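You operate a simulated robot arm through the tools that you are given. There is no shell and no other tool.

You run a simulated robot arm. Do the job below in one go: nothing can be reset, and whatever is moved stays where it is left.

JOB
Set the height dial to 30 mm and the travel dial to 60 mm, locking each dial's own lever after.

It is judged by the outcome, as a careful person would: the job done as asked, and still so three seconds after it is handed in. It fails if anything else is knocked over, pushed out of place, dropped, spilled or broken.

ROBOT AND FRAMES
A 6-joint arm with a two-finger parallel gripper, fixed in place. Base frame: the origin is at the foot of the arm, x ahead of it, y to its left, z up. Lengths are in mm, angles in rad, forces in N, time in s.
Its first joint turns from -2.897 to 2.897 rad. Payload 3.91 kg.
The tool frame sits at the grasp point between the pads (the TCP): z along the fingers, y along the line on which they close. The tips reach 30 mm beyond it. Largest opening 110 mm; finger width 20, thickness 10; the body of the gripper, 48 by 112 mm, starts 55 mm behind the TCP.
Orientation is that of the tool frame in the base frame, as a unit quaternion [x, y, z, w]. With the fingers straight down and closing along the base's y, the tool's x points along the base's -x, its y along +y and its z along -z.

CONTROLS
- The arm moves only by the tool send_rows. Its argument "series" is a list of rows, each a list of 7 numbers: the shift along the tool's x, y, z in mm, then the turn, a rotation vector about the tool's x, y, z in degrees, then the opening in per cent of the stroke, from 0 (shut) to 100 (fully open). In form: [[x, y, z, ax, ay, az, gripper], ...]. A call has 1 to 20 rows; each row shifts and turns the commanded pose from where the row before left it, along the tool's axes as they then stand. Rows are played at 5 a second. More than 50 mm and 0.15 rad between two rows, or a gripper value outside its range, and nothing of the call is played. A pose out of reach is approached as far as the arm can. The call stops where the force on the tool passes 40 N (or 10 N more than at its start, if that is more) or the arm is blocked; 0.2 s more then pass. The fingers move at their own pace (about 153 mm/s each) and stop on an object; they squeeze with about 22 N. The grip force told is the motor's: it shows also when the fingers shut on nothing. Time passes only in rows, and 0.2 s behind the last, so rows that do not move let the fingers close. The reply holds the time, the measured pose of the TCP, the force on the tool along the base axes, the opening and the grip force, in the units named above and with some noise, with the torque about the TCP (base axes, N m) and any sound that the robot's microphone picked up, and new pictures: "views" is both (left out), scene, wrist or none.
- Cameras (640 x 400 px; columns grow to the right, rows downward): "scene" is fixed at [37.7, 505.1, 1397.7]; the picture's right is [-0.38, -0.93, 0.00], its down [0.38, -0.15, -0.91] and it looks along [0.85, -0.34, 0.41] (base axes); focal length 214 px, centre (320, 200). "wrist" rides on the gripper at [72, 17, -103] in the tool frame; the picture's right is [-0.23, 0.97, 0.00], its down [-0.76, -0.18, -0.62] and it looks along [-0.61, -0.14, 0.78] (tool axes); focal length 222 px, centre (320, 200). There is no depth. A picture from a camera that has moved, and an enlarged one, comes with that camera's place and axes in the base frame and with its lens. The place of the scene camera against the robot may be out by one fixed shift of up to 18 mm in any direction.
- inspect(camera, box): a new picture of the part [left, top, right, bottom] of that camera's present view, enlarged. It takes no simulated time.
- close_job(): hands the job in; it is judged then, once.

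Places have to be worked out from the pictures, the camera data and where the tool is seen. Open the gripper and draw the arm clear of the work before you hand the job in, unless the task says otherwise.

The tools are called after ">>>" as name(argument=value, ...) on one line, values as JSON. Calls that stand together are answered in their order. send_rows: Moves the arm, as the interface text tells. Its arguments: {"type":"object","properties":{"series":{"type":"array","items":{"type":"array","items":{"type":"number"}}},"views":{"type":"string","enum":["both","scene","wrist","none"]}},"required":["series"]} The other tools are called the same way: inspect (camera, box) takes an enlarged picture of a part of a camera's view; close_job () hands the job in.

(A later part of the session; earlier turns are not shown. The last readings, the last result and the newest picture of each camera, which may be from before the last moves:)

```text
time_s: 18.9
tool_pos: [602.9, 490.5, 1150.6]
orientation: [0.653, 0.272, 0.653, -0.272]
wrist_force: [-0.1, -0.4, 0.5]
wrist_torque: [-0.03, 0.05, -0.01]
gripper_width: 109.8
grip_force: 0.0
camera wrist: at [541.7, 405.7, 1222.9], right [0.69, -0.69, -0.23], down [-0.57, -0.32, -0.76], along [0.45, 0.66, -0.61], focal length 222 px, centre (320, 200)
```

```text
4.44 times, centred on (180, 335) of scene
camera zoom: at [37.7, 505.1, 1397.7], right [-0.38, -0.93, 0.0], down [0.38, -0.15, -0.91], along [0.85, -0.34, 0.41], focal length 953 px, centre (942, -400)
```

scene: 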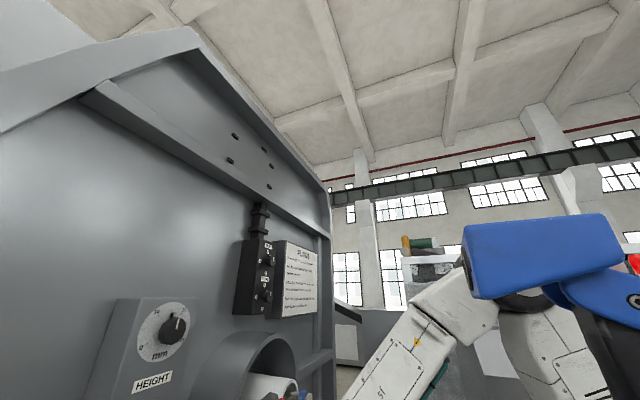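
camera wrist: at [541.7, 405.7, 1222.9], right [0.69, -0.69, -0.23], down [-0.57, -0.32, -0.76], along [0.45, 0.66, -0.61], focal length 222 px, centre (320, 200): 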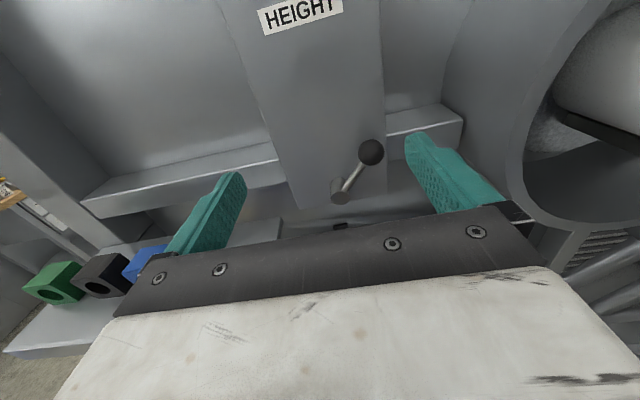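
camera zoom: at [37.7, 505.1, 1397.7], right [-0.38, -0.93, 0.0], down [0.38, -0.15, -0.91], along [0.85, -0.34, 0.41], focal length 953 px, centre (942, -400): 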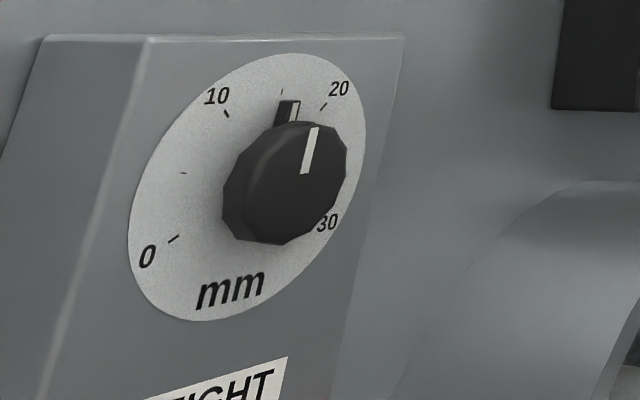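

The lever is a rod and ball on a boss, with no lock marks. The boss is at (h≈80, z≈1031), protruding to n≈911. The ball is at about (n 921, h 129, z 1086), which is about 42° clockwise of straight up. Since the dial is locked now, I will try counter-clockwise to free it. I line up in front of the ball with a narrowed opening to cage it.

>>> send_rows(series=[[-32, 25, 0, 0, 0, 0, 45], [-32.6, 24.5, 0, 0, 0, 0, 45], [0, 0, 35, 0, 0, 0, 45], [0, 0, 35, 0, 0, 0, 45], [0, 0, 0, 0, 0, 0, 45]], views="both")

>>> inspect(camera="wrist", box=[240, 60, 400, 220])

```text
time_s: 20.1
tool_pos: [649.6, 532.5, 1094.1]
orientation: [0.656, 0.269, 0.653, -0.268]
wrist_force: [0.5, -0.5, 0.2]
wrist_torque: [0.02, -0.01, -0.01]
gripper_width: 49.4
grip_force: 0.0
out of reach, approached as far as the arm can: row 1, 2, 3, 4
camera wrist: at [588.5, 448.8, 1167.3], right [0.68, -0.69, -0.23], down [-0.57, -0.31, -0.76], along [0.46, 0.65, -0.61], focal length 222 px, centre (320, 200)
```

scene: 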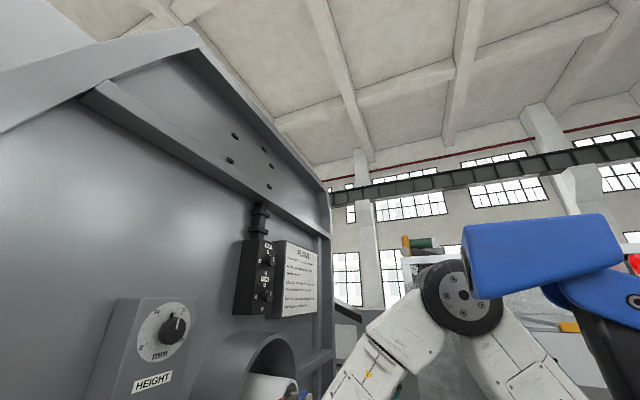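
wrist: 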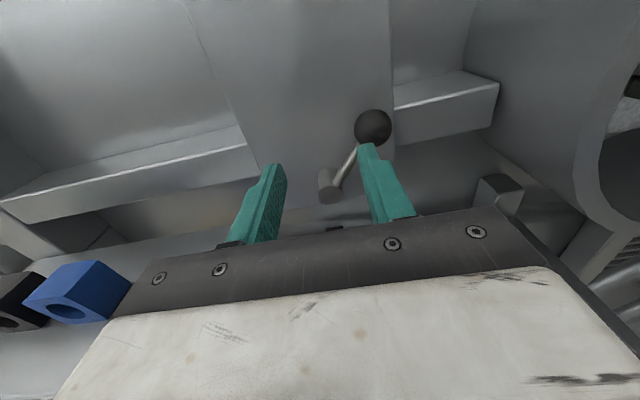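

```text
2.50 times, centred on (320, 140) of wrist
camera zoom: at [588.5, 448.8, 1167.3], right [0.68, -0.69, -0.23], down [-0.57, -0.31, -0.76], along [0.46, 0.65, -0.61], focal length 555 px, centre (320, 350)
```

zoom: 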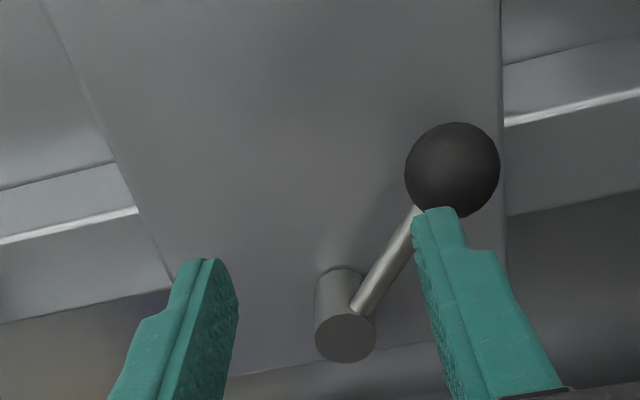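

The arm reported those rows out of reach. The TCP is at h≈83, z≈1094, n≈836, so the sideways part was not achieved. I test a small sideways step to see what limits it.

>>> send_rows(series=[[0, 0, -20, 0, 0, 0, 45], [0, 0, -20, 0, 0, 0, 45], [0, 15, 0, 0, 0, 0, 45], [0, 0, 0, 0, 0, 0, 45]], views="wrist")

```text
time_s: 21.1
tool_pos: [625.9, 500.6, 1094.5]
orientation: [0.655, 0.268, 0.653, -0.268]
wrist_force: [-0.4, 0.2, -0.1]
wrist_torque: [-0.02, -0.02, 0.01]
gripper_width: 49.9
grip_force: 0.1
out of reach, approached as far as the arm can: row 3
camera wrist: at [563.9, 417.1, 1167.6], right [0.68, -0.69, -0.23], down [-0.57, -0.31, -0.76], along [0.46, 0.65, -0.61], focal length 222 px, centre (320, 200)
```

wrist: 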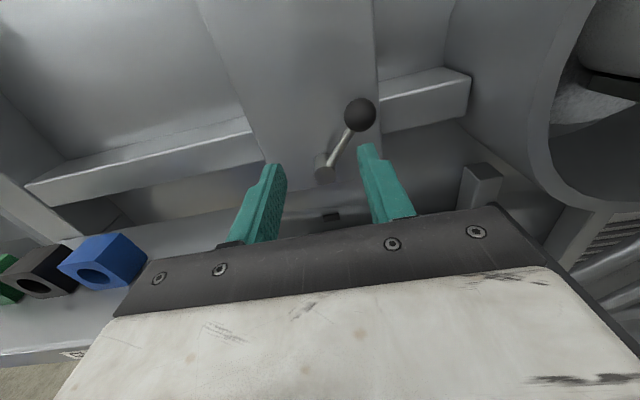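

The limit shows up when moving right at this roll, so it may be the last joint. I test by rolling back about 17° and trying the same sideways step.

>>> send_rows(series=[[0, 0, 0, 0, 0, 8.5, 45], [0, 0, 0, 0, 0, 8.5, 45], [0, 15, 0, 0, 0, 0, 45], [0, 15, 0, 0, 0, 0, 45], [0, 0, 0, 0, 0, 0, 45]], views="none")

```text
time_s: 22.3
tool_pos: [624.1, 497.0, 1090.6]
orientation: [0.689, 0.167, 0.607, -0.361]
wrist_force: [0.5, 0.0, 0.5]
wrist_torque: [0.03, -0.01, 0.02]
gripper_width: 49.6
grip_force: 0.0
out of reach, approached as far as the arm can: row 3, 4
```

Roll is not what limits it. I roll back and test with the heading turned about 8° to the right, toward the arm's own plane.

>>> send_rows(series=[[0, 0, 0, 0, 0, -8.5, 45], [0, 0, 0, 0, 0, -8.5, 45], [0, 0, 0, -8, 0, 0, 45], [0, 15, 0, 0, 0, 0, 45], [0, 15, 0, 0, 0, 0, 45], [0, 0, 0, 0, 0, 0, 45]], views="both")

```text
time_s: 23.7
tool_pos: [643.4, 473.2, 1092.0]
orientation: [0.671, 0.225, 0.67, -0.225]
wrist_force: [0.4, -0.3, -0.5]
wrist_torque: [0.0, 0.03, -0.01]
gripper_width: 49.7
grip_force: 0.0
camera wrist: at [571.0, 397.9, 1165.6], right [0.59, -0.78, -0.23], down [-0.61, -0.24, -0.76], along [0.54, 0.59, -0.61], focal length 222 px, centre (320, 200)
```

scene: 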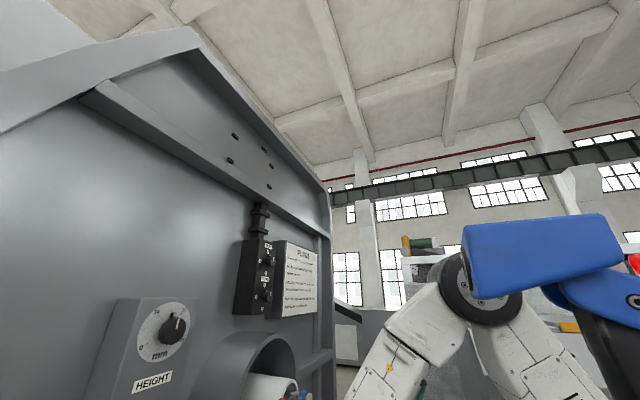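
wrist: 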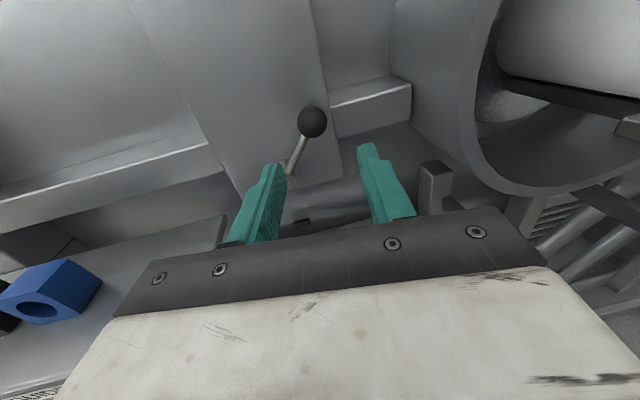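

With the heading at 37° the arm moves freely, so the limit is a wrist-angle one. Slightly oblique is fine for the lever. The ball is about 6.6 mm below, 9.7 mm left and 131 mm ahead of the TCP, so I centre and advance to cage it between the fingers.

>>> send_rows(series=[[-6.6, -9.7, 0, 0, 0, 0, 48], [0, 0, 35, 0, 0, 0, 48], [0, 0, 35, 0, 0, 0, 48], [0, 0, 20, 0, 0, 0, 48], [0, 0, 0, 0, 0, 0, 48]], views="wrist")

>>> inspect(camera="wrist", box=[200, 80, 440, 230])

```text
time_s: 24.9
tool_pos: [710.2, 537.4, 1085.1]
orientation: [0.671, 0.225, 0.67, -0.225]
wrist_force: [0.3, 0.7, -0.4]
wrist_torque: [-0.02, 0.03, 0.02]
gripper_width: 52.7
grip_force: 0.0
camera wrist: at [637.4, 462.2, 1158.4], right [0.59, -0.78, -0.23], down [-0.61, -0.24, -0.76], along [0.54, 0.59, -0.61], focal length 222 px, centre (320, 200)
```

wrist: 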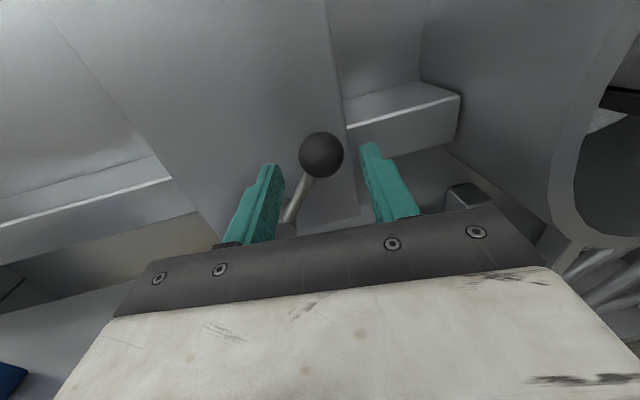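

```text
2.67 times, centred on (320, 155) of wrist
camera zoom: at [637.4, 462.2, 1158.4], right [0.59, -0.78, -0.23], down [-0.61, -0.24, -0.76], along [0.54, 0.59, -0.61], focal length 592 px, centre (320, 320)
```

zoom: 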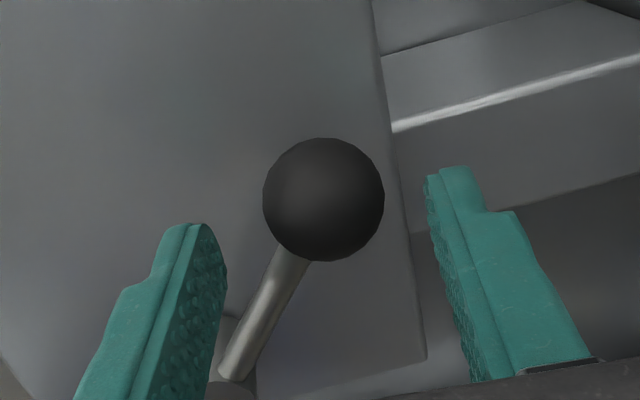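

The ball sits between the fingers, about 41 mm beyond the TCP. I go 25 mm deeper and narrow the fingers around it. Then I make a short counter-clockwise arc about the boss to see whether the lever moves that way.

>>> send_rows(series=[[0, 1.5, 25, 0, 0, 0, 48], [0, 0, 0, 0, 0, 0, 34], [0, 0, 0, 0, 0, 0, 34], [6.3, -8, -1.1, 0, 0, 0, 34], [5.2, -8.9, -1.2, 0, 0, 0, 34], [3.9, -9.4, -1.3, 0, 0, 0, 34], [0, 0, 0, 0, 0, 0, 34]], views="wrist")

>>> inspect(camera="wrist", box=[200, 80, 440, 230])

```text
time_s: 26.5
tool_pos: [711.7, 569.0, 1100.3]
orientation: [0.671, 0.225, 0.67, -0.226]
wrist_force: [0.3, -0.4, -0.3]
wrist_torque: [0.01, 0.0, -0.02]
gripper_width: 38.0
grip_force: 0.2
camera wrist: at [638.6, 493.1, 1173.8], right [0.59, -0.78, -0.23], down [-0.61, -0.24, -0.76], along [0.54, 0.59, -0.61], focal length 222 px, centre (320, 200)
```

wrist: 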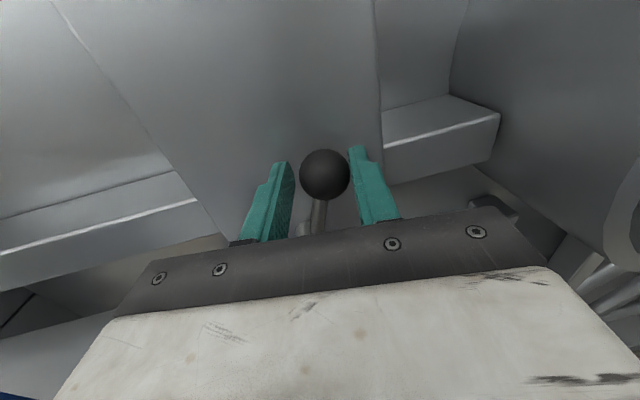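

```text
2.67 times, centred on (320, 155) of wrist
camera zoom: at [638.6, 493.1, 1173.8], right [0.59, -0.78, -0.23], down [-0.61, -0.24, -0.76], along [0.54, 0.59, -0.61], focal length 592 px, centre (320, 320)
```

zoom: 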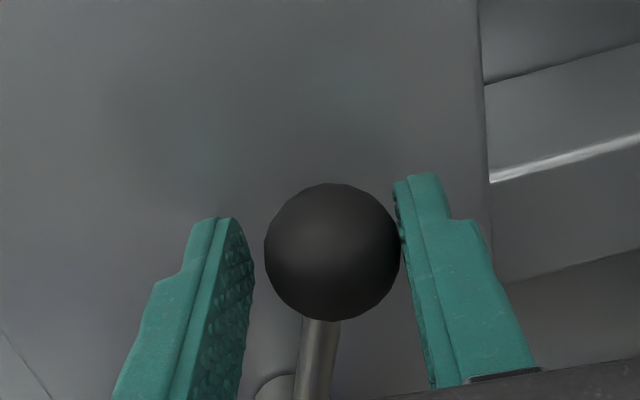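

The lever moves counter-clockwise freely with almost no force. I keep following the arc over the top to find its other end stop.

>>> send_rows(series=[[2.5, -10, -1.4, 0, 0, 0, 34], [1.1, -12.7, -1.8, 0, 0, 0, 34], [-1.1, -12.7, -1.8, 0, 0, 0, 34], [-2.5, -10, -1.4, 0, 0, 0, 34], [-3.9, -9.4, -1.3, 0, 0, 0, 34], [-5.2, -8.9, -1.2, 0, 0, 0, 34], [0, 0, 0, 0, 0, 0, 34]], views="wrist")

>>> inspect(camera="wrist", box=[200, 80, 440, 230])

```text
time_s: 28.1
tool_pos: [664.6, 613.9, 1091.5]
orientation: [0.671, 0.226, 0.67, -0.226]
wrist_force: [0.8, 0.4, -0.5]
wrist_torque: [-0.01, 0.03, -0.04]
gripper_width: 37.4
grip_force: 0.2
camera wrist: at [592.3, 538.9, 1164.1], right [0.59, -0.78, -0.23], down [-0.61, -0.24, -0.76], along [0.54, 0.59, -0.61], focal length 222 px, centre (320, 200)
```

wrist: 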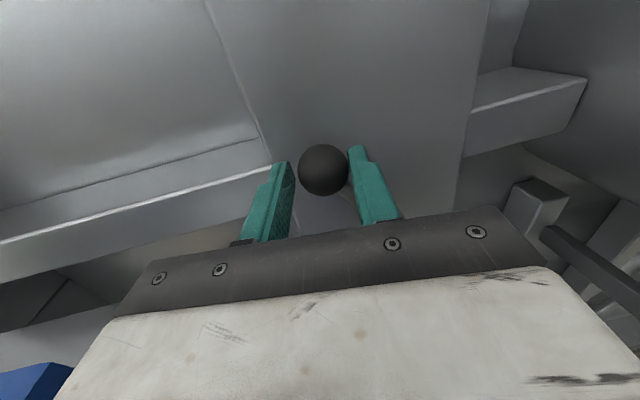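

```text
2.67 times, centred on (320, 155) of wrist
camera zoom: at [592.3, 538.9, 1164.1], right [0.59, -0.78, -0.23], down [-0.61, -0.24, -0.76], along [0.54, 0.59, -0.61], focal length 592 px, centre (320, 320)
```

zoom: 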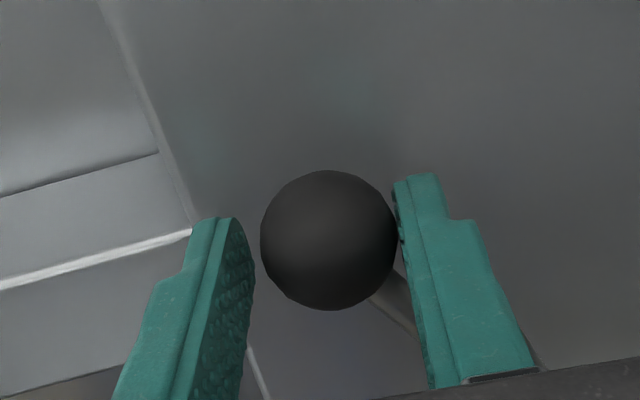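

The lever is now about 33° past vertical on the left, still free with no resistance. I go a little farther, looking for a stop.

>>> send_rows(series=[[-6.3, -8, -1.1, 0, 0, 0, 34], [-7.4, -7.2, -1.0, 0, 0, 0, 34], [0, 0, 0, 0, 0, 0, 34]], views="wrist")

>>> inspect(camera="wrist", box=[200, 80, 440, 230])

```text
time_s: 29.0
tool_pos: [657.4, 623.6, 1084.1]
orientation: [0.668, 0.22, 0.674, -0.226]
wrist_force: [12.4, -13.9, 10.1]
wrist_torque: [-0.35, -0.22, -0.42]
gripper_width: 46.7
grip_force: 9.7
stopped in row 3: the force on the tool passed its limit at 41 N (the readings are from after the stop); the commanded pose is now the measured one
camera wrist: at [583.6, 547.8, 1155.7], right [0.58, -0.78, -0.23], down [-0.6, -0.22, -0.77], along [0.55, 0.59, -0.6], focal length 222 px, centre (320, 200)
```

wrist: 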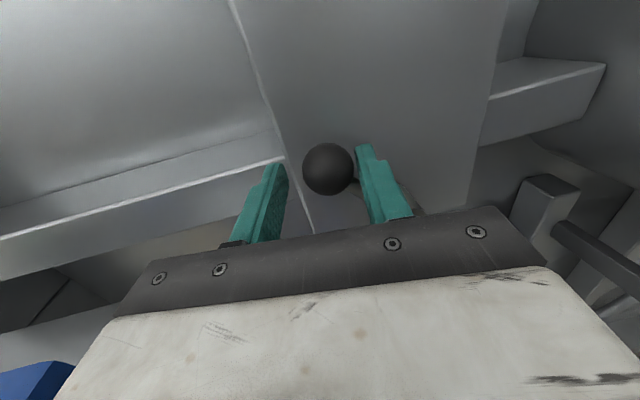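

```text
2.67 times, centred on (320, 155) of wrist
camera zoom: at [583.6, 547.8, 1155.7], right [0.58, -0.78, -0.23], down [-0.6, -0.22, -0.77], along [0.55, 0.59, -0.6], focal length 592 px, centre (320, 320)
```

zoom: 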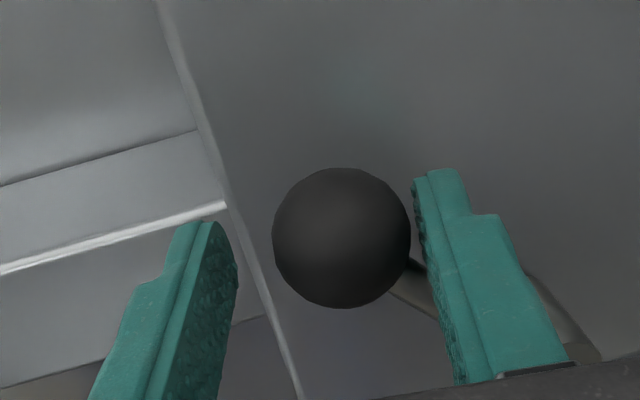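

The lever has reached a stop at about 43° left of vertical, mirroring its starting position, so its range is about ±45°. I ease off, open, and back straight out, leaving the lever there.

>>> send_rows(series=[[0, 3, 0, 0, 0, 0, 55], [0, 3, 0, 0, 0, 0, 60], [0, 0, -20, 0, 0, 0, 60], [0, 0, -35, 0, 0, 0, 60], [0, 0, -45, 0, 0, 0, 60], [0, 0, -45, 0, 0, 0, 60], [0, 0, 0, 0, 0, 0, 60]], views="both")

>>> inspect(camera="wrist", box=[200, 60, 440, 210])

```text
time_s: 30.6
tool_pos: [542.6, 531.7, 1082.2]
orientation: [0.669, 0.223, 0.672, -0.226]
wrist_force: [-0.5, 0.1, 0.2]
wrist_torque: [0.0, 0.0, 0.01]
gripper_width: 66.2
grip_force: 0.1
camera wrist: at [469.9, 456.2, 1154.7], right [0.59, -0.78, -0.23], down [-0.6, -0.23, -0.77], along [0.54, 0.59, -0.6], focal length 222 px, centre (320, 200)
```

scene: 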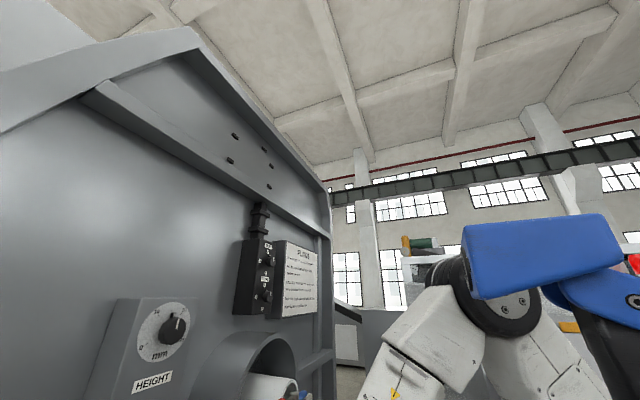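
wrist: 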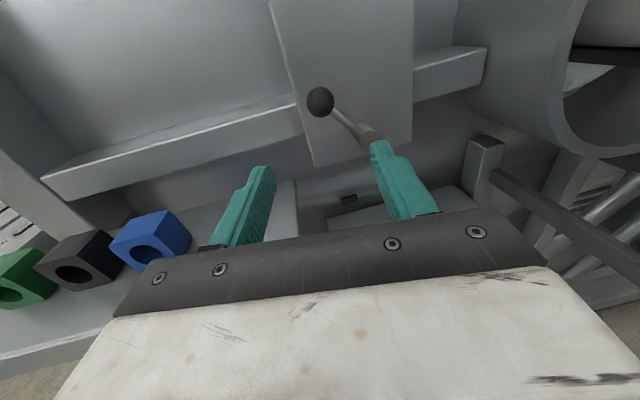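

```text
2.67 times, centred on (320, 135) of wrist
camera zoom: at [469.9, 456.2, 1154.7], right [0.59, -0.78, -0.23], down [-0.6, -0.23, -0.77], along [0.54, 0.59, -0.6], focal length 592 px, centre (320, 373)
```

zoom: 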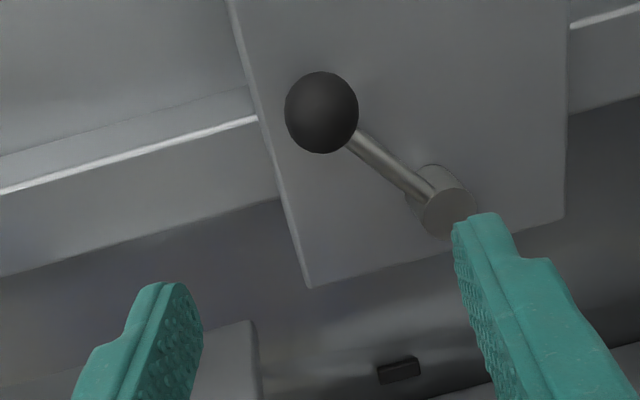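

The lever now rests at the left stop, and the gripper is clear. I turn the heading back to 45° and rise to a point in front of the HEIGHT dial.

>>> send_rows(series=[[0, 0, 0, 8, 0, 0, 80], [41, 12, 6.7, 0, 0, 0, 100], [41, 12, 6.7, 0, 0, 0, 100], [41, 12, 6.7, 0, 0, 0, 100], [41, 12, 6.7, 0, 0, 0, 100], [41, 12, 6.7, 0, 0, 0, 100], [41, 12, 6.7, 0, 0, 0, 100], [0, 0, 0, 0, 0, 0, 100], [0, 0, 0, 0, 0, 0, 100]], views="both")

>>> inspect(camera="wrist", box=[200, 20, 440, 170])

```text
time_s: 32.6
tool_pos: [621.0, 509.3, 1329.0]
orientation: [0.651, 0.269, 0.655, -0.273]
wrist_force: [0.1, -0.2, 0.5]
wrist_torque: [-0.02, 0.02, 0.02]
gripper_width: 110.0
grip_force: 0.1
camera wrist: at [559.9, 423.8, 1400.7], right [0.69, -0.69, -0.23], down [-0.56, -0.31, -0.77], along [0.46, 0.66, -0.6], focal length 222 px, centre (320, 200)
```

scene: 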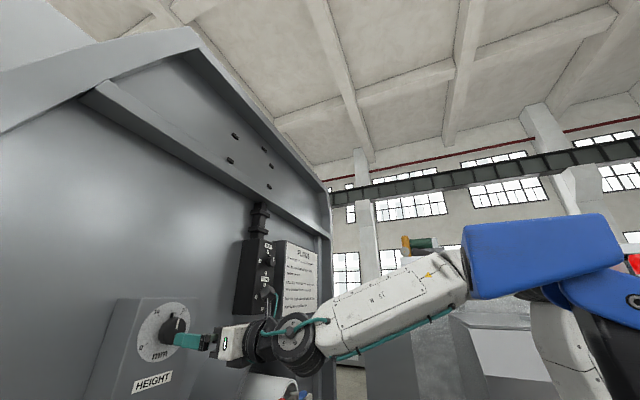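
wrist: 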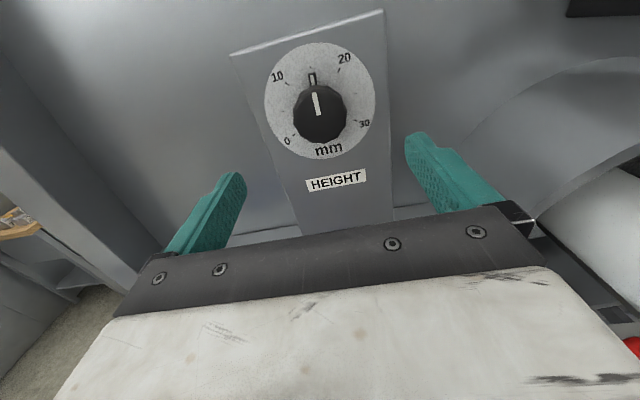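

```text
2.67 times, centred on (320, 95) of wrist
camera zoom: at [559.9, 423.8, 1400.7], right [0.69, -0.69, -0.23], down [-0.56, -0.31, -0.77], along [0.46, 0.66, -0.6], focal length 592 px, centre (320, 480)
```

zoom: 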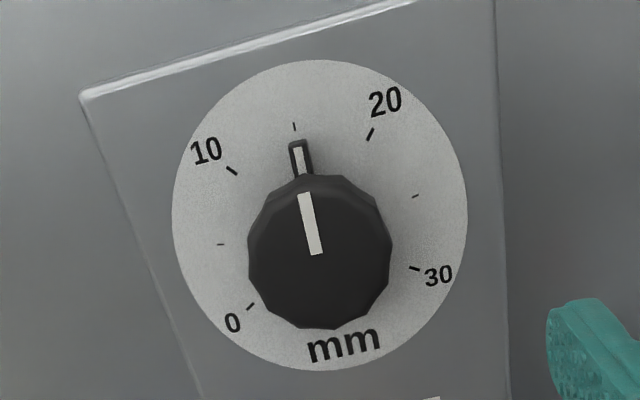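

The tool is aligned with the dial again (h 79, z 1329). I advance around the knob, grip it and test-turn 16° clockwise now that the lever is over.

>>> send_rows(series=[[-1.5, 0.5, 20, 0, -0.4, 0, 100], [0, 0, 30, 0, 0, 0, 100], [0, 0, 30, 0, 0, 0, 100], [0, 0, 20, 0, 0, 0, 100], [0, 0, 12, 0, 0, 0, 100], [0, 0, 0, 0, 0, 0, 100], [0, 0, 0, 0, 0, 0, 60], [0, 0, 0, 0, 0, 0, 30], [0, 0, 0, 0, 0, 0, 20], [0, 0, 0, 0, 0, 0, 20]], views="wrist")

```text
time_s: 34.8
tool_pos: [700.3, 588.1, 1325.5]
orientation: [0.653, 0.27, 0.653, -0.272]
wrist_force: [1.2, 2.0, 0.7]
wrist_torque: [-0.06, 0.11, 0.01]
gripper_width: 53.2
grip_force: 44.8
camera wrist: at [639.5, 503.5, 1398.7], right [0.69, -0.69, -0.23], down [-0.57, -0.31, -0.76], along [0.45, 0.65, -0.61], focal length 222 px, centre (320, 200)
```

wrist: 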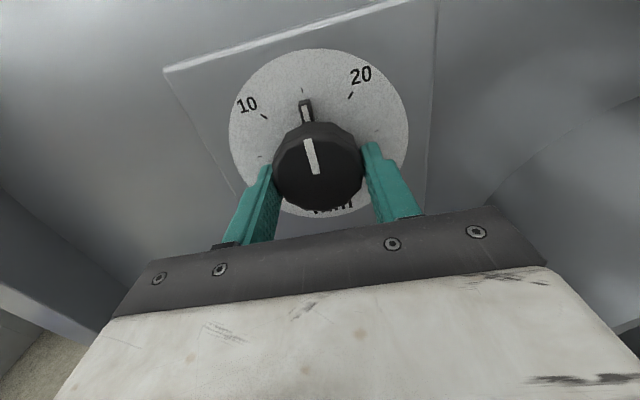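

The knob is gripped cleanly with little side force. Now I test-turn 16° clockwise.

>>> send_rows(series=[[0, 0, 0, 0, 0, 8, 20], [0, 0, 0, 0, 0, 8, 20], [0, 0, 0, 0, 0, 0, 20]], views="both")

>>> inspect(camera="wrist", box=[200, 40, 440, 190])

```text
time_s: 35.6
tool_pos: [700.1, 589.2, 1325.8]
orientation: [0.684, 0.176, 0.609, -0.361]
wrist_force: [5.4, 12.9, 6.2]
wrist_torque: [-0.11, 0.09, 0.42]
gripper_width: 53.4
grip_force: 45.0
camera wrist: at [652.4, 490.6, 1391.3], right [0.62, -0.62, -0.49], down [-0.71, -0.17, -0.68], along [0.34, 0.77, -0.54], focal length 222 px, centre (320, 200)
```

scene: 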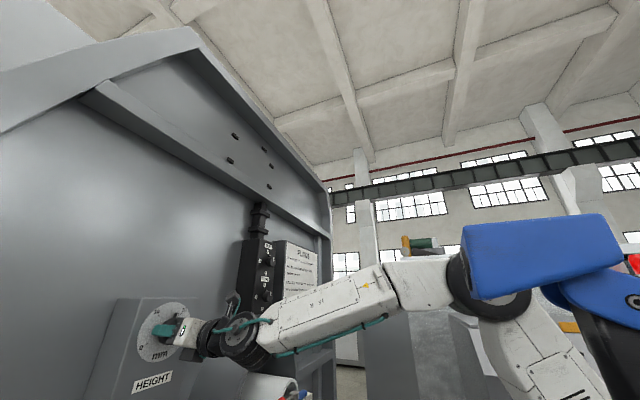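
wrist: 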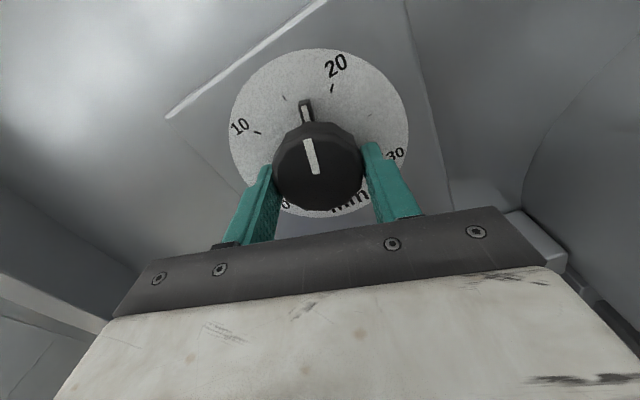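

```text
2.67 times, centred on (320, 115) of wrist
camera zoom: at [652.4, 490.6, 1391.3], right [0.62, -0.62, -0.49], down [-0.71, -0.17, -0.68], along [0.34, 0.77, -0.54], focal length 592 px, centre (320, 427)
```

zoom: 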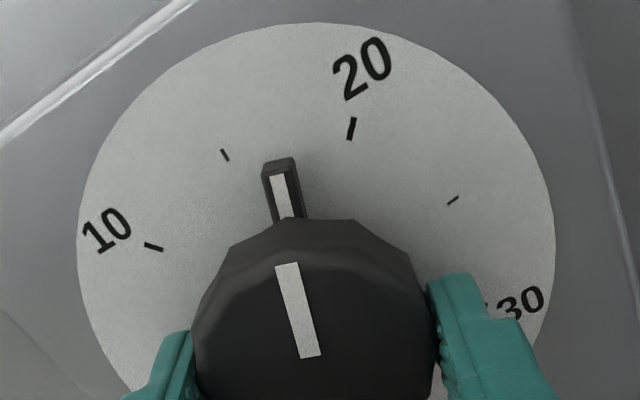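

The knob now turns with the gripper, and the pointer has moved to about 17. So left is free and right is locked. I continue turning clockwise toward 30.

>>> send_rows(series=[[0, 0, 0, 0, 0, 8, 20], [0, 0, 0, 0, 0, 8, 20], [0, 0, 0, 0, 0, 8, 20], [0, 0, 0, 0, 0, 8, 20], [0, 0, 0, 0, 0, 8, 20], [0, 0, 0, 0, 0, 0, 20]], views="both")

>>> inspect(camera="wrist", box=[200, 40, 440, 190])

```text
time_s: 36.6
tool_pos: [700.5, 590.4, 1326.7]
orientation: [0.706, 0.001, 0.501, -0.501]
wrist_force: [-1.4, 25.9, 3.4]
wrist_torque: [-0.03, -0.14, 0.67]
gripper_width: 53.7
grip_force: 45.0
stopped in row 4: the force on the tool passed its limit at 42 N (the readings are from after the stop); the commanded pose is now the measured one
camera wrist: at [670.2, 472.8, 1366.7], right [0.38, -0.37, -0.85], down [-0.91, 0.03, -0.42], along [0.18, 0.93, -0.33], focal length 222 px, centre (320, 200)
```

scene: 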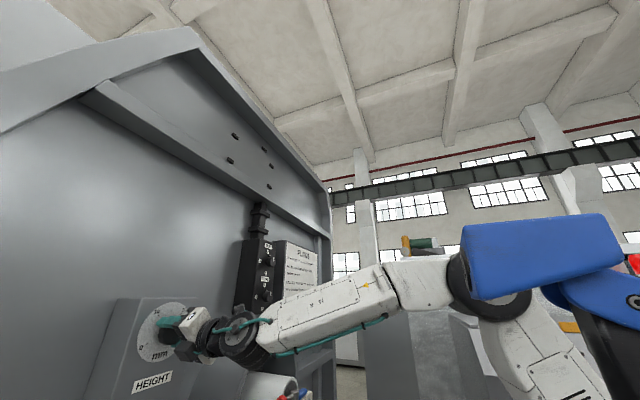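
wrist: 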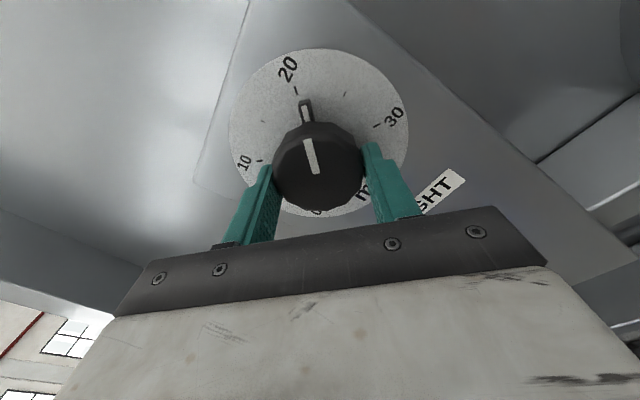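

```text
2.67 times, centred on (320, 115) of wrist
camera zoom: at [670.2, 472.8, 1366.7], right [0.38, -0.37, -0.85], down [-0.91, 0.03, -0.42], along [0.18, 0.93, -0.33], focal length 592 px, centre (320, 427)
```

zoom: 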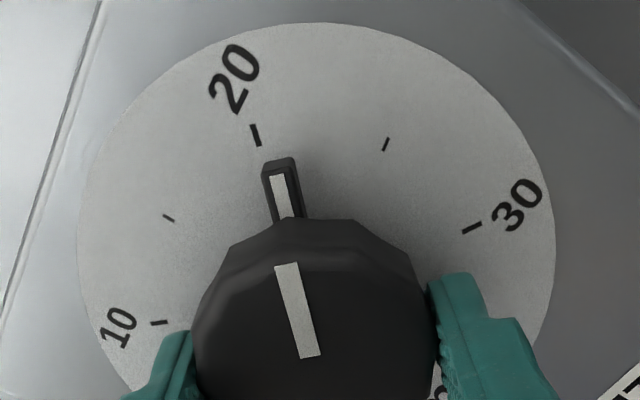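

The pointer is at about 20.6. The stop was only side load from a slightly off-centre grip, about 19 N leftward and 17 N inward. I ease the tool along that load to relieve it.

>>> send_rows(series=[[-1.0, -1.0, 1.0, 0, 0, 0, 20], [0, 0, 0, 0, 0, 0, 20]], views="none")

```text
time_s: 37.2
tool_pos: [699.3, 589.8, 1326.9]
orientation: [0.706, 0.002, 0.501, -0.5]
wrist_force: [-11.5, 14.1, -1.4]
wrist_torque: [-0.6, 0.47, 1.03]
gripper_width: 53.3
grip_force: 45.0
```

The inward load is gone but about 18 N leftward remains. I ease a little more that way.

>>> send_rows(series=[[-1.3, -1.3, 0, 0, 0, 0, 20], [0, 0, 0, 0, 0, 0, 20]], views="none")

```text
time_s: 37.8
tool_pos: [698.8, 589.6, 1326.0]
orientation: [0.706, 0.0, 0.501, -0.5]
wrist_force: [-14.1, 1.3, -6.7]
wrist_torque: [-0.26, 0.24, 0.09]
gripper_width: 53.8
grip_force: 45.1
```

Loads are now around 15 N. I continue turning clockwise in a few more steps.

>>> send_rows(series=[[-0.9, -0.3, -0.6, 0, 0, 0, 20], [0, 0, 0, 0, 0, 7, 20], [0, 0, 0, 0, 0, 7, 20], [0, 0, 0, 0, 0, 7, 20], [0, 0, 0, 0, 0, 0, 20]], views="wrist")

```text
time_s: 39.0
tool_pos: [698.6, 591.0, 1327.0]
orientation: [0.692, -0.129, 0.402, -0.586]
wrist_force: [2.6, 8.8, 8.9]
wrist_torque: [0.36, -0.45, -0.34]
gripper_width: 53.4
grip_force: 45.5
camera wrist: at [676.2, 466.5, 1342.0], right [0.14, -0.13, -0.98], down [-0.98, 0.1, -0.15], along [0.12, 0.99, -0.11], focal length 222 px, centre (320, 200)
```

wrist: 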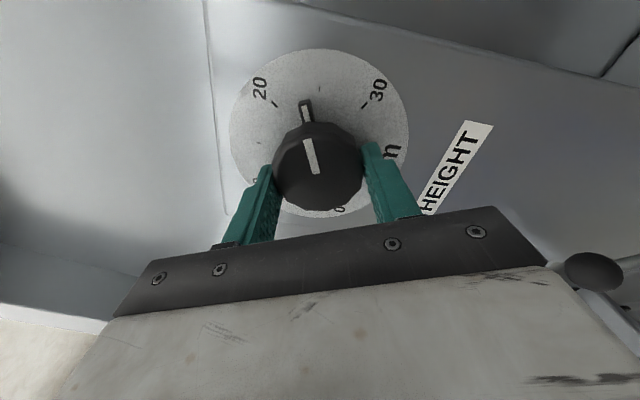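

The roll is now 66° (dial ≈23.3) with low loads. I keep turning.

>>> send_rows(series=[[0, 0, 0, 0, 0, 7, 20], [0, 0, 0, 0, 0, 7, 20], [0, 0, 0, 0, 0, 7, 20], [0, 0, 0, 0, 0, 0, 20]], views="wrist")

```text
time_s: 40.0
tool_pos: [697.9, 590.2, 1329.4]
orientation: [0.657, -0.253, 0.288, -0.65]
wrist_force: [13.7, 17.6, 29.6]
wrist_torque: [0.37, -0.62, 0.09]
gripper_width: 53.2
grip_force: 44.9
camera wrist: at [676.2, 466.8, 1316.1], right [-0.12, 0.13, -0.98], down [-0.99, 0.1, 0.13], along [0.12, 0.99, 0.12], focal length 222 px, centre (320, 200)
```

wrist: 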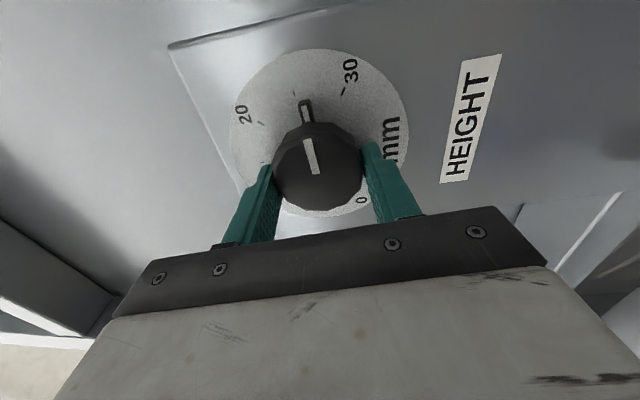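

The roll is about 87° (dial ≈25.9). The load is mostly upward (about 30 N), so I shift the tool up and slightly in to relieve it, then continue.

>>> send_rows(series=[[0, -2.2, 1.5, 0, 0, 0, 20], [0, 0, 0, 0, 0, 0, 20]], views="none")

```text
time_s: 40.6
tool_pos: [698.2, 591.7, 1328.6]
orientation: [0.659, -0.253, 0.288, -0.647]
wrist_force: [-5.5, -6.0, 16.5]
wrist_torque: [0.16, -0.28, -0.14]
gripper_width: 53.4
grip_force: 44.5
```

The load is halved. I turn another 28° and then check the pointer closely.

>>> send_rows(series=[[0, -1.2, -0.5, 0, 0, 0, 20], [0, 0, 0, 0, 0, 7, 20], [0, 0, 0, 0, 0, 7, 20], [0, 0, 0, 0, 0, 7, 20], [0, 0, 0, 0, 0, 0, 20]], views="wrist")

>>> inspect(camera="wrist", box=[200, 40, 440, 190])

```text
time_s: 41.8
tool_pos: [697.9, 591.7, 1331.4]
orientation: [-0.601, 0.369, -0.166, 0.69]
wrist_force: [-6.3, -10.7, 11.7]
wrist_torque: [0.12, -0.2, -0.32]
gripper_width: 53.6
grip_force: 45.1
camera wrist: at [669.7, 473.5, 1292.7], right [-0.36, 0.37, -0.86], down [-0.92, 0.03, 0.4], along [0.17, 0.93, 0.33], focal length 222 px, centre (320, 200)
```

wrist: 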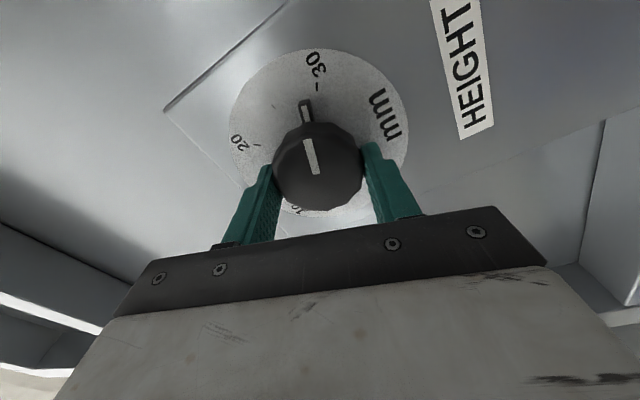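

```text
2.67 times, centred on (320, 115) of wrist
camera zoom: at [669.7, 473.5, 1292.7], right [-0.36, 0.37, -0.86], down [-0.92, 0.03, 0.4], along [0.17, 0.93, 0.33], focal length 592 px, centre (320, 427)
```

zoom: 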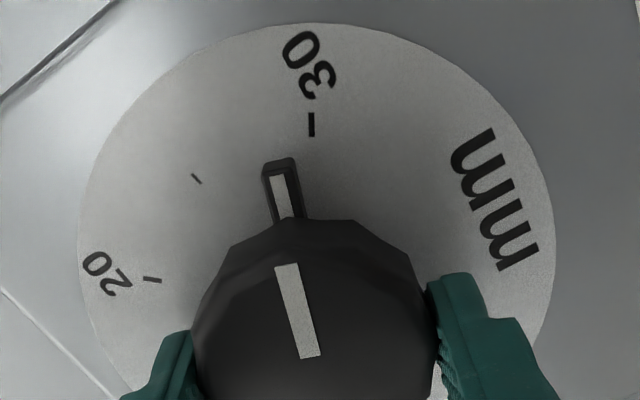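

The roll is 108° and the pointer is at about 28.4, still just short of the 30 tick. I add 9° and look again.

>>> send_rows(series=[[0, 0, 0, 0, 0, 4.5, 20], [0, 0, 0, 0, 0, 4.5, 20], [0, 0, 0, 0, 0, 0, 20]], views="both")

>>> inspect(camera="wrist", box=[240, 40, 400, 140])

>>> inspect(camera="scene", box=[110, 290, 250, 380])

```text
time_s: 42.6
tool_pos: [698.1, 590.9, 1332.6]
orientation: [-0.571, 0.414, -0.11, 0.7]
wrist_force: [1.2, -7.2, 17.9]
wrist_torque: [0.29, -0.47, -0.4]
gripper_width: 53.5
grip_force: 45.0
camera wrist: at [665.0, 478.2, 1283.7], right [-0.45, 0.46, -0.76], down [-0.87, -0.02, 0.5], along [0.21, 0.89, 0.41], focal length 222 px, centre (320, 200)
```

scene: 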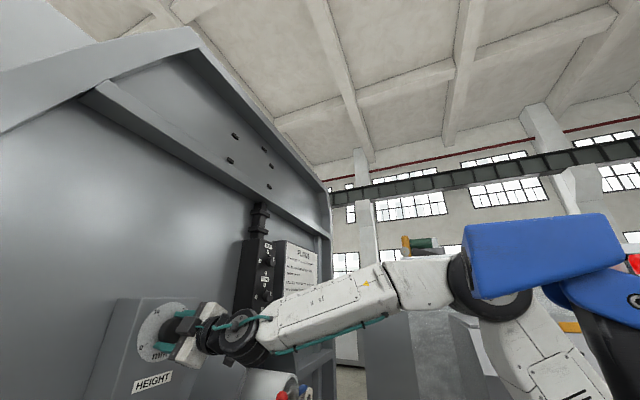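
wrist: 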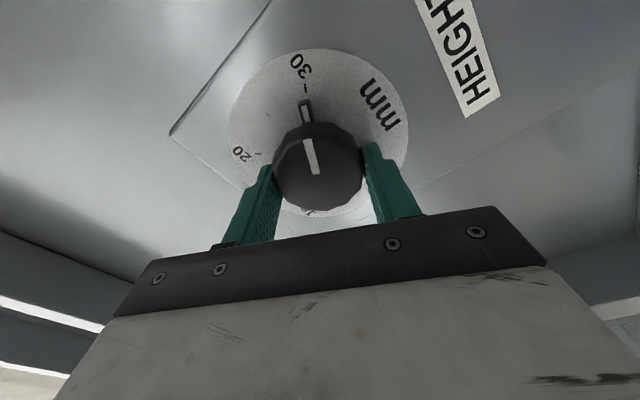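

```text
4.00 times, centred on (320, 90) of wrist
camera zoom: at [665.0, 478.2, 1283.7], right [-0.45, 0.46, -0.76], down [-0.87, -0.02, 0.5], along [0.21, 0.89, 0.41], focal length 888 px, centre (320, 640)
```

zoom: 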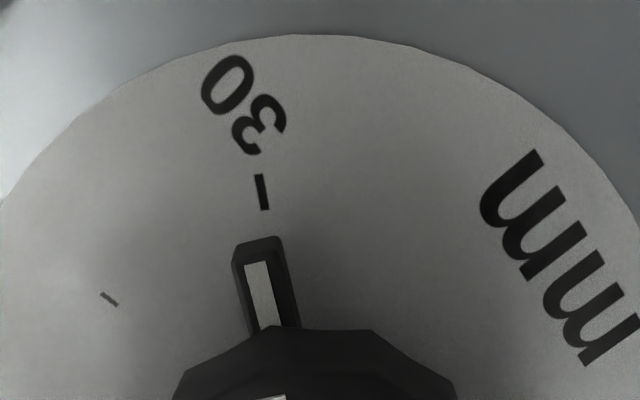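

```text
4.44 times, centred on (180, 335) of scene
camera zoom: at [37.7, 505.1, 1397.7], right [-0.38, -0.93, 0.0], down [0.38, -0.15, -0.91], along [0.85, -0.34, 0.41], focal length 953 px, centre (942, -400)
```

zoom: 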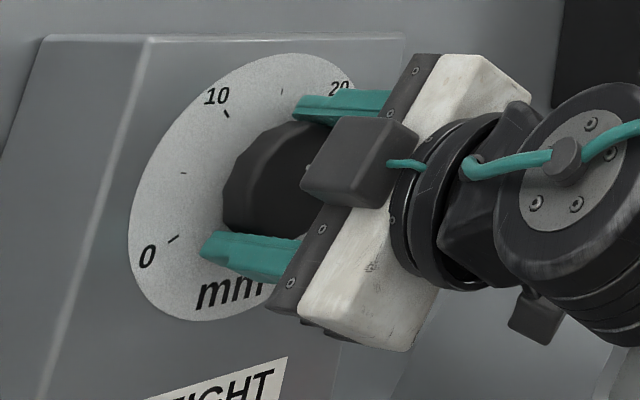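

Mapping the tick and pointer into the tool frame, the pointer is about 3° short of the 30 tick, which agrees with the 117° roll. I add 3° and then look again.

>>> send_rows(series=[[0, 0, 0, 0, 0, 3, 20], [0, 0, 0, 0, 0, 0, 20], [0, 0, 0, 0, 0, 0, 20]], views="wrist")

>>> inspect(camera="wrist", box=[240, 40, 400, 140])

```text
time_s: 43.4
tool_pos: [698.7, 590.2, 1331.5]
orientation: [-0.559, 0.429, -0.093, 0.703]
wrist_force: [6.9, -5.0, 22.1]
wrist_torque: [-0.04, -0.79, -0.11]
gripper_width: 53.6
grip_force: 44.8
camera wrist: at [663.3, 480.0, 1280.9], right [-0.48, 0.49, -0.73], down [-0.85, -0.04, 0.53], along [0.23, 0.87, 0.43], focal length 222 px, centre (320, 200)
```

wrist: 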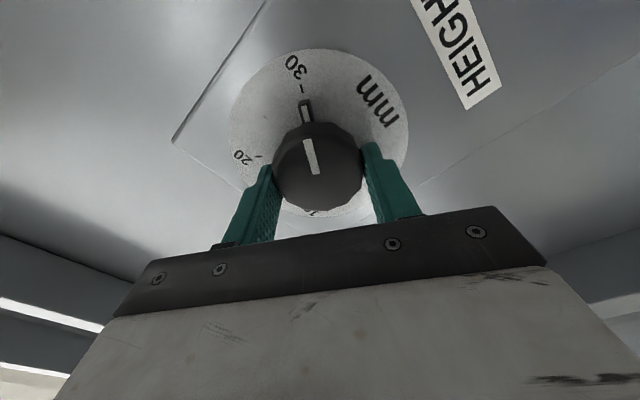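

```text
4.00 times, centred on (320, 90) of wrist
camera zoom: at [663.3, 480.0, 1280.9], right [-0.48, 0.49, -0.73], down [-0.85, -0.04, 0.53], along [0.23, 0.87, 0.43], focal length 888 px, centre (320, 640)
```

zoom: 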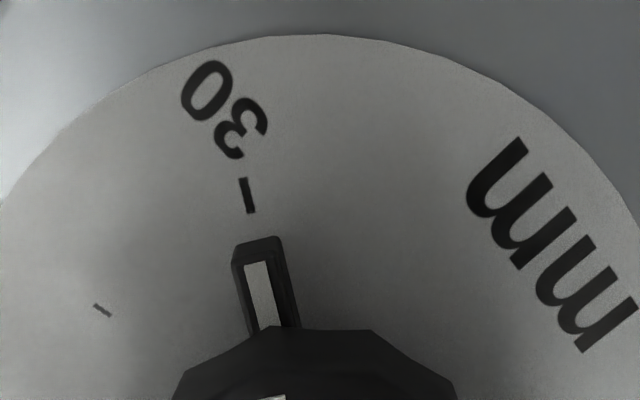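

The pointer now lines up with the 30 tick (roll 120°). I open the fingers gently, back straight out, and roll back to the upright view to check the setting.

>>> send_rows(series=[[-0.5, -1.0, 0, 0, 0, 0, 60], [0, 0, 0, 0, 0, 0, 90], [0, 0, 0, 0, 0, 0, 100], [0, 0, -15, 0, 0, 0, 100], [0, 0, -30, 0, 0, 0, 100], [0, 0, -40, 0, 0, -8, 100], [0, 0, -30, 0, 0, -8, 100], [0, 0, 0, 0, 0, -8, 100], [0, 0, 0, 0, 0, -8, 100], [0, 0, 0, 0, 0, -8, 100], [0, 0, 0, 0, 0, -8, 100], [0, 0, 0, 0, 0, -8, 100], [0, 0, 0, 0, 0, -8, 100], [0, 0, 0, 0, 0, -8, 100], [0, 0, 0, 0, 0, -8, 100], [0, 0, 0, 0, 0, -8, 100], [0, 0, 0, 0, 0, -8, 100], [0, 0, 0, 0, 0, -8, 100], [0, 0, 0, 0, 0, -8, 100], [0, 0, 0, 0, 0, -8, 100]], views="both")

>>> inspect(camera="wrist", box=[200, 20, 440, 170])

```text
time_s: 47.6
tool_pos: [616.6, 509.4, 1331.6]
orientation: [0.651, 0.272, 0.655, -0.271]
wrist_force: [0.8, 0.0, -0.7]
wrist_torque: [0.01, 0.0, 0.02]
gripper_width: 110.2
grip_force: 0.0
camera wrist: at [554.9, 425.5, 1403.7], right [0.69, -0.69, -0.22], down [-0.56, -0.31, -0.76], along [0.46, 0.65, -0.6], focal length 222 px, centre (320, 200)
```

scene: 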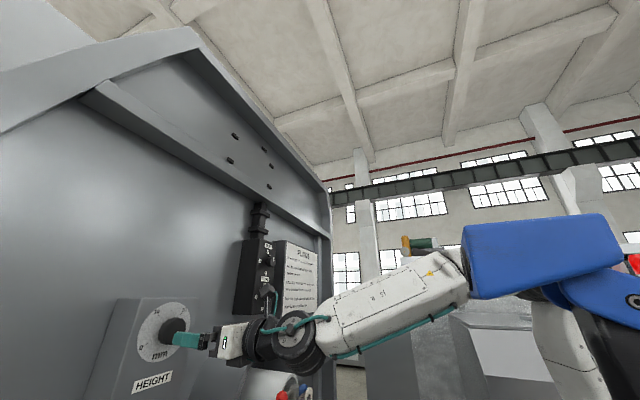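
wrist: 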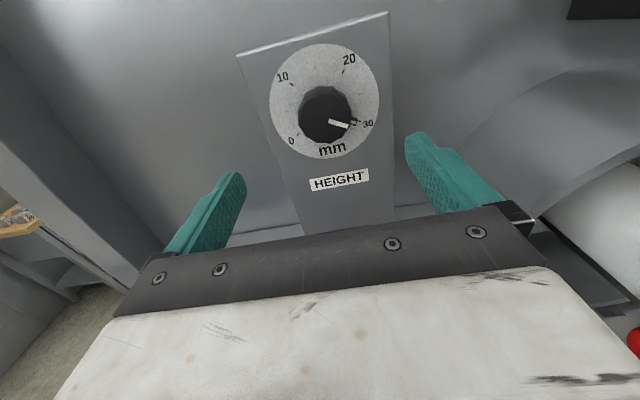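

```text
2.67 times, centred on (320, 95) of wrist
camera zoom: at [554.9, 425.5, 1403.7], right [0.69, -0.69, -0.22], down [-0.56, -0.31, -0.76], along [0.46, 0.65, -0.6], focal length 592 px, centre (320, 480)
```

zoom: 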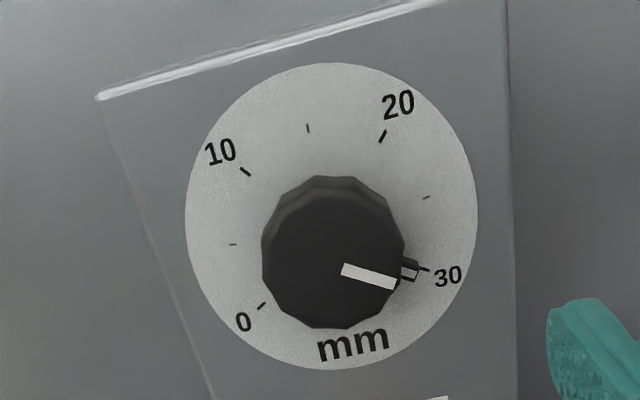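

The pointer appears to be at 30. I zoom further to check its alignment with the tick.

>>> inspect(camera="wrist", box=[325, 95, 389, 135])

>>> inspect(camera="scene", box=[120, 290, 220, 370])

```text
10.00 times, centred on (357, 115) of wrist
camera zoom: at [554.9, 425.5, 1403.7], right [0.69, -0.69, -0.22], down [-0.56, -0.31, -0.76], along [0.46, 0.65, -0.6], focal length 2221 px, centre (-50, 1050)
```

zoom: 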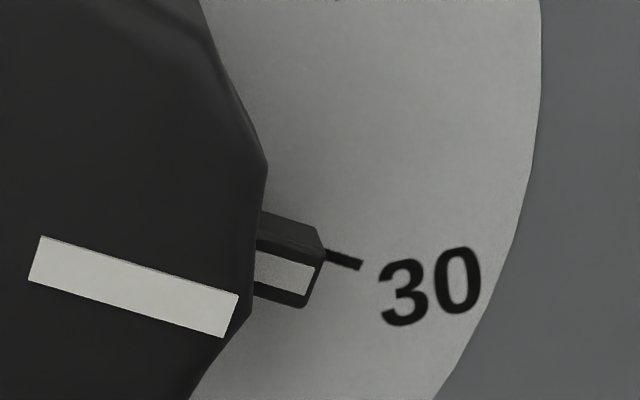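

```text
5.00 times, centred on (170, 330) of scene
camera zoom: at [37.7, 505.1, 1397.7], right [-0.38, -0.93, 0.0], down [0.38, -0.15, -0.91], along [0.85, -0.34, 0.41], focal length 1072 px, centre (1070, -450)
```

zoom: 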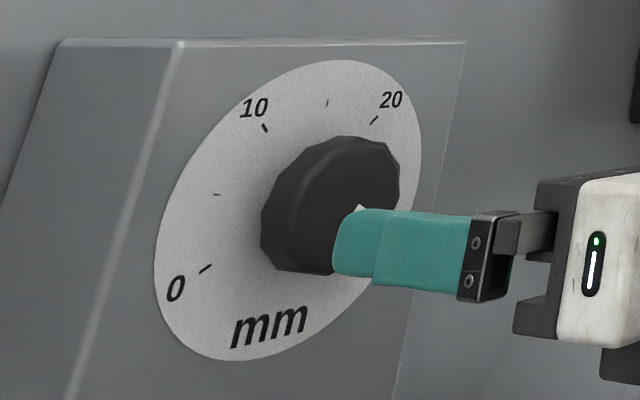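

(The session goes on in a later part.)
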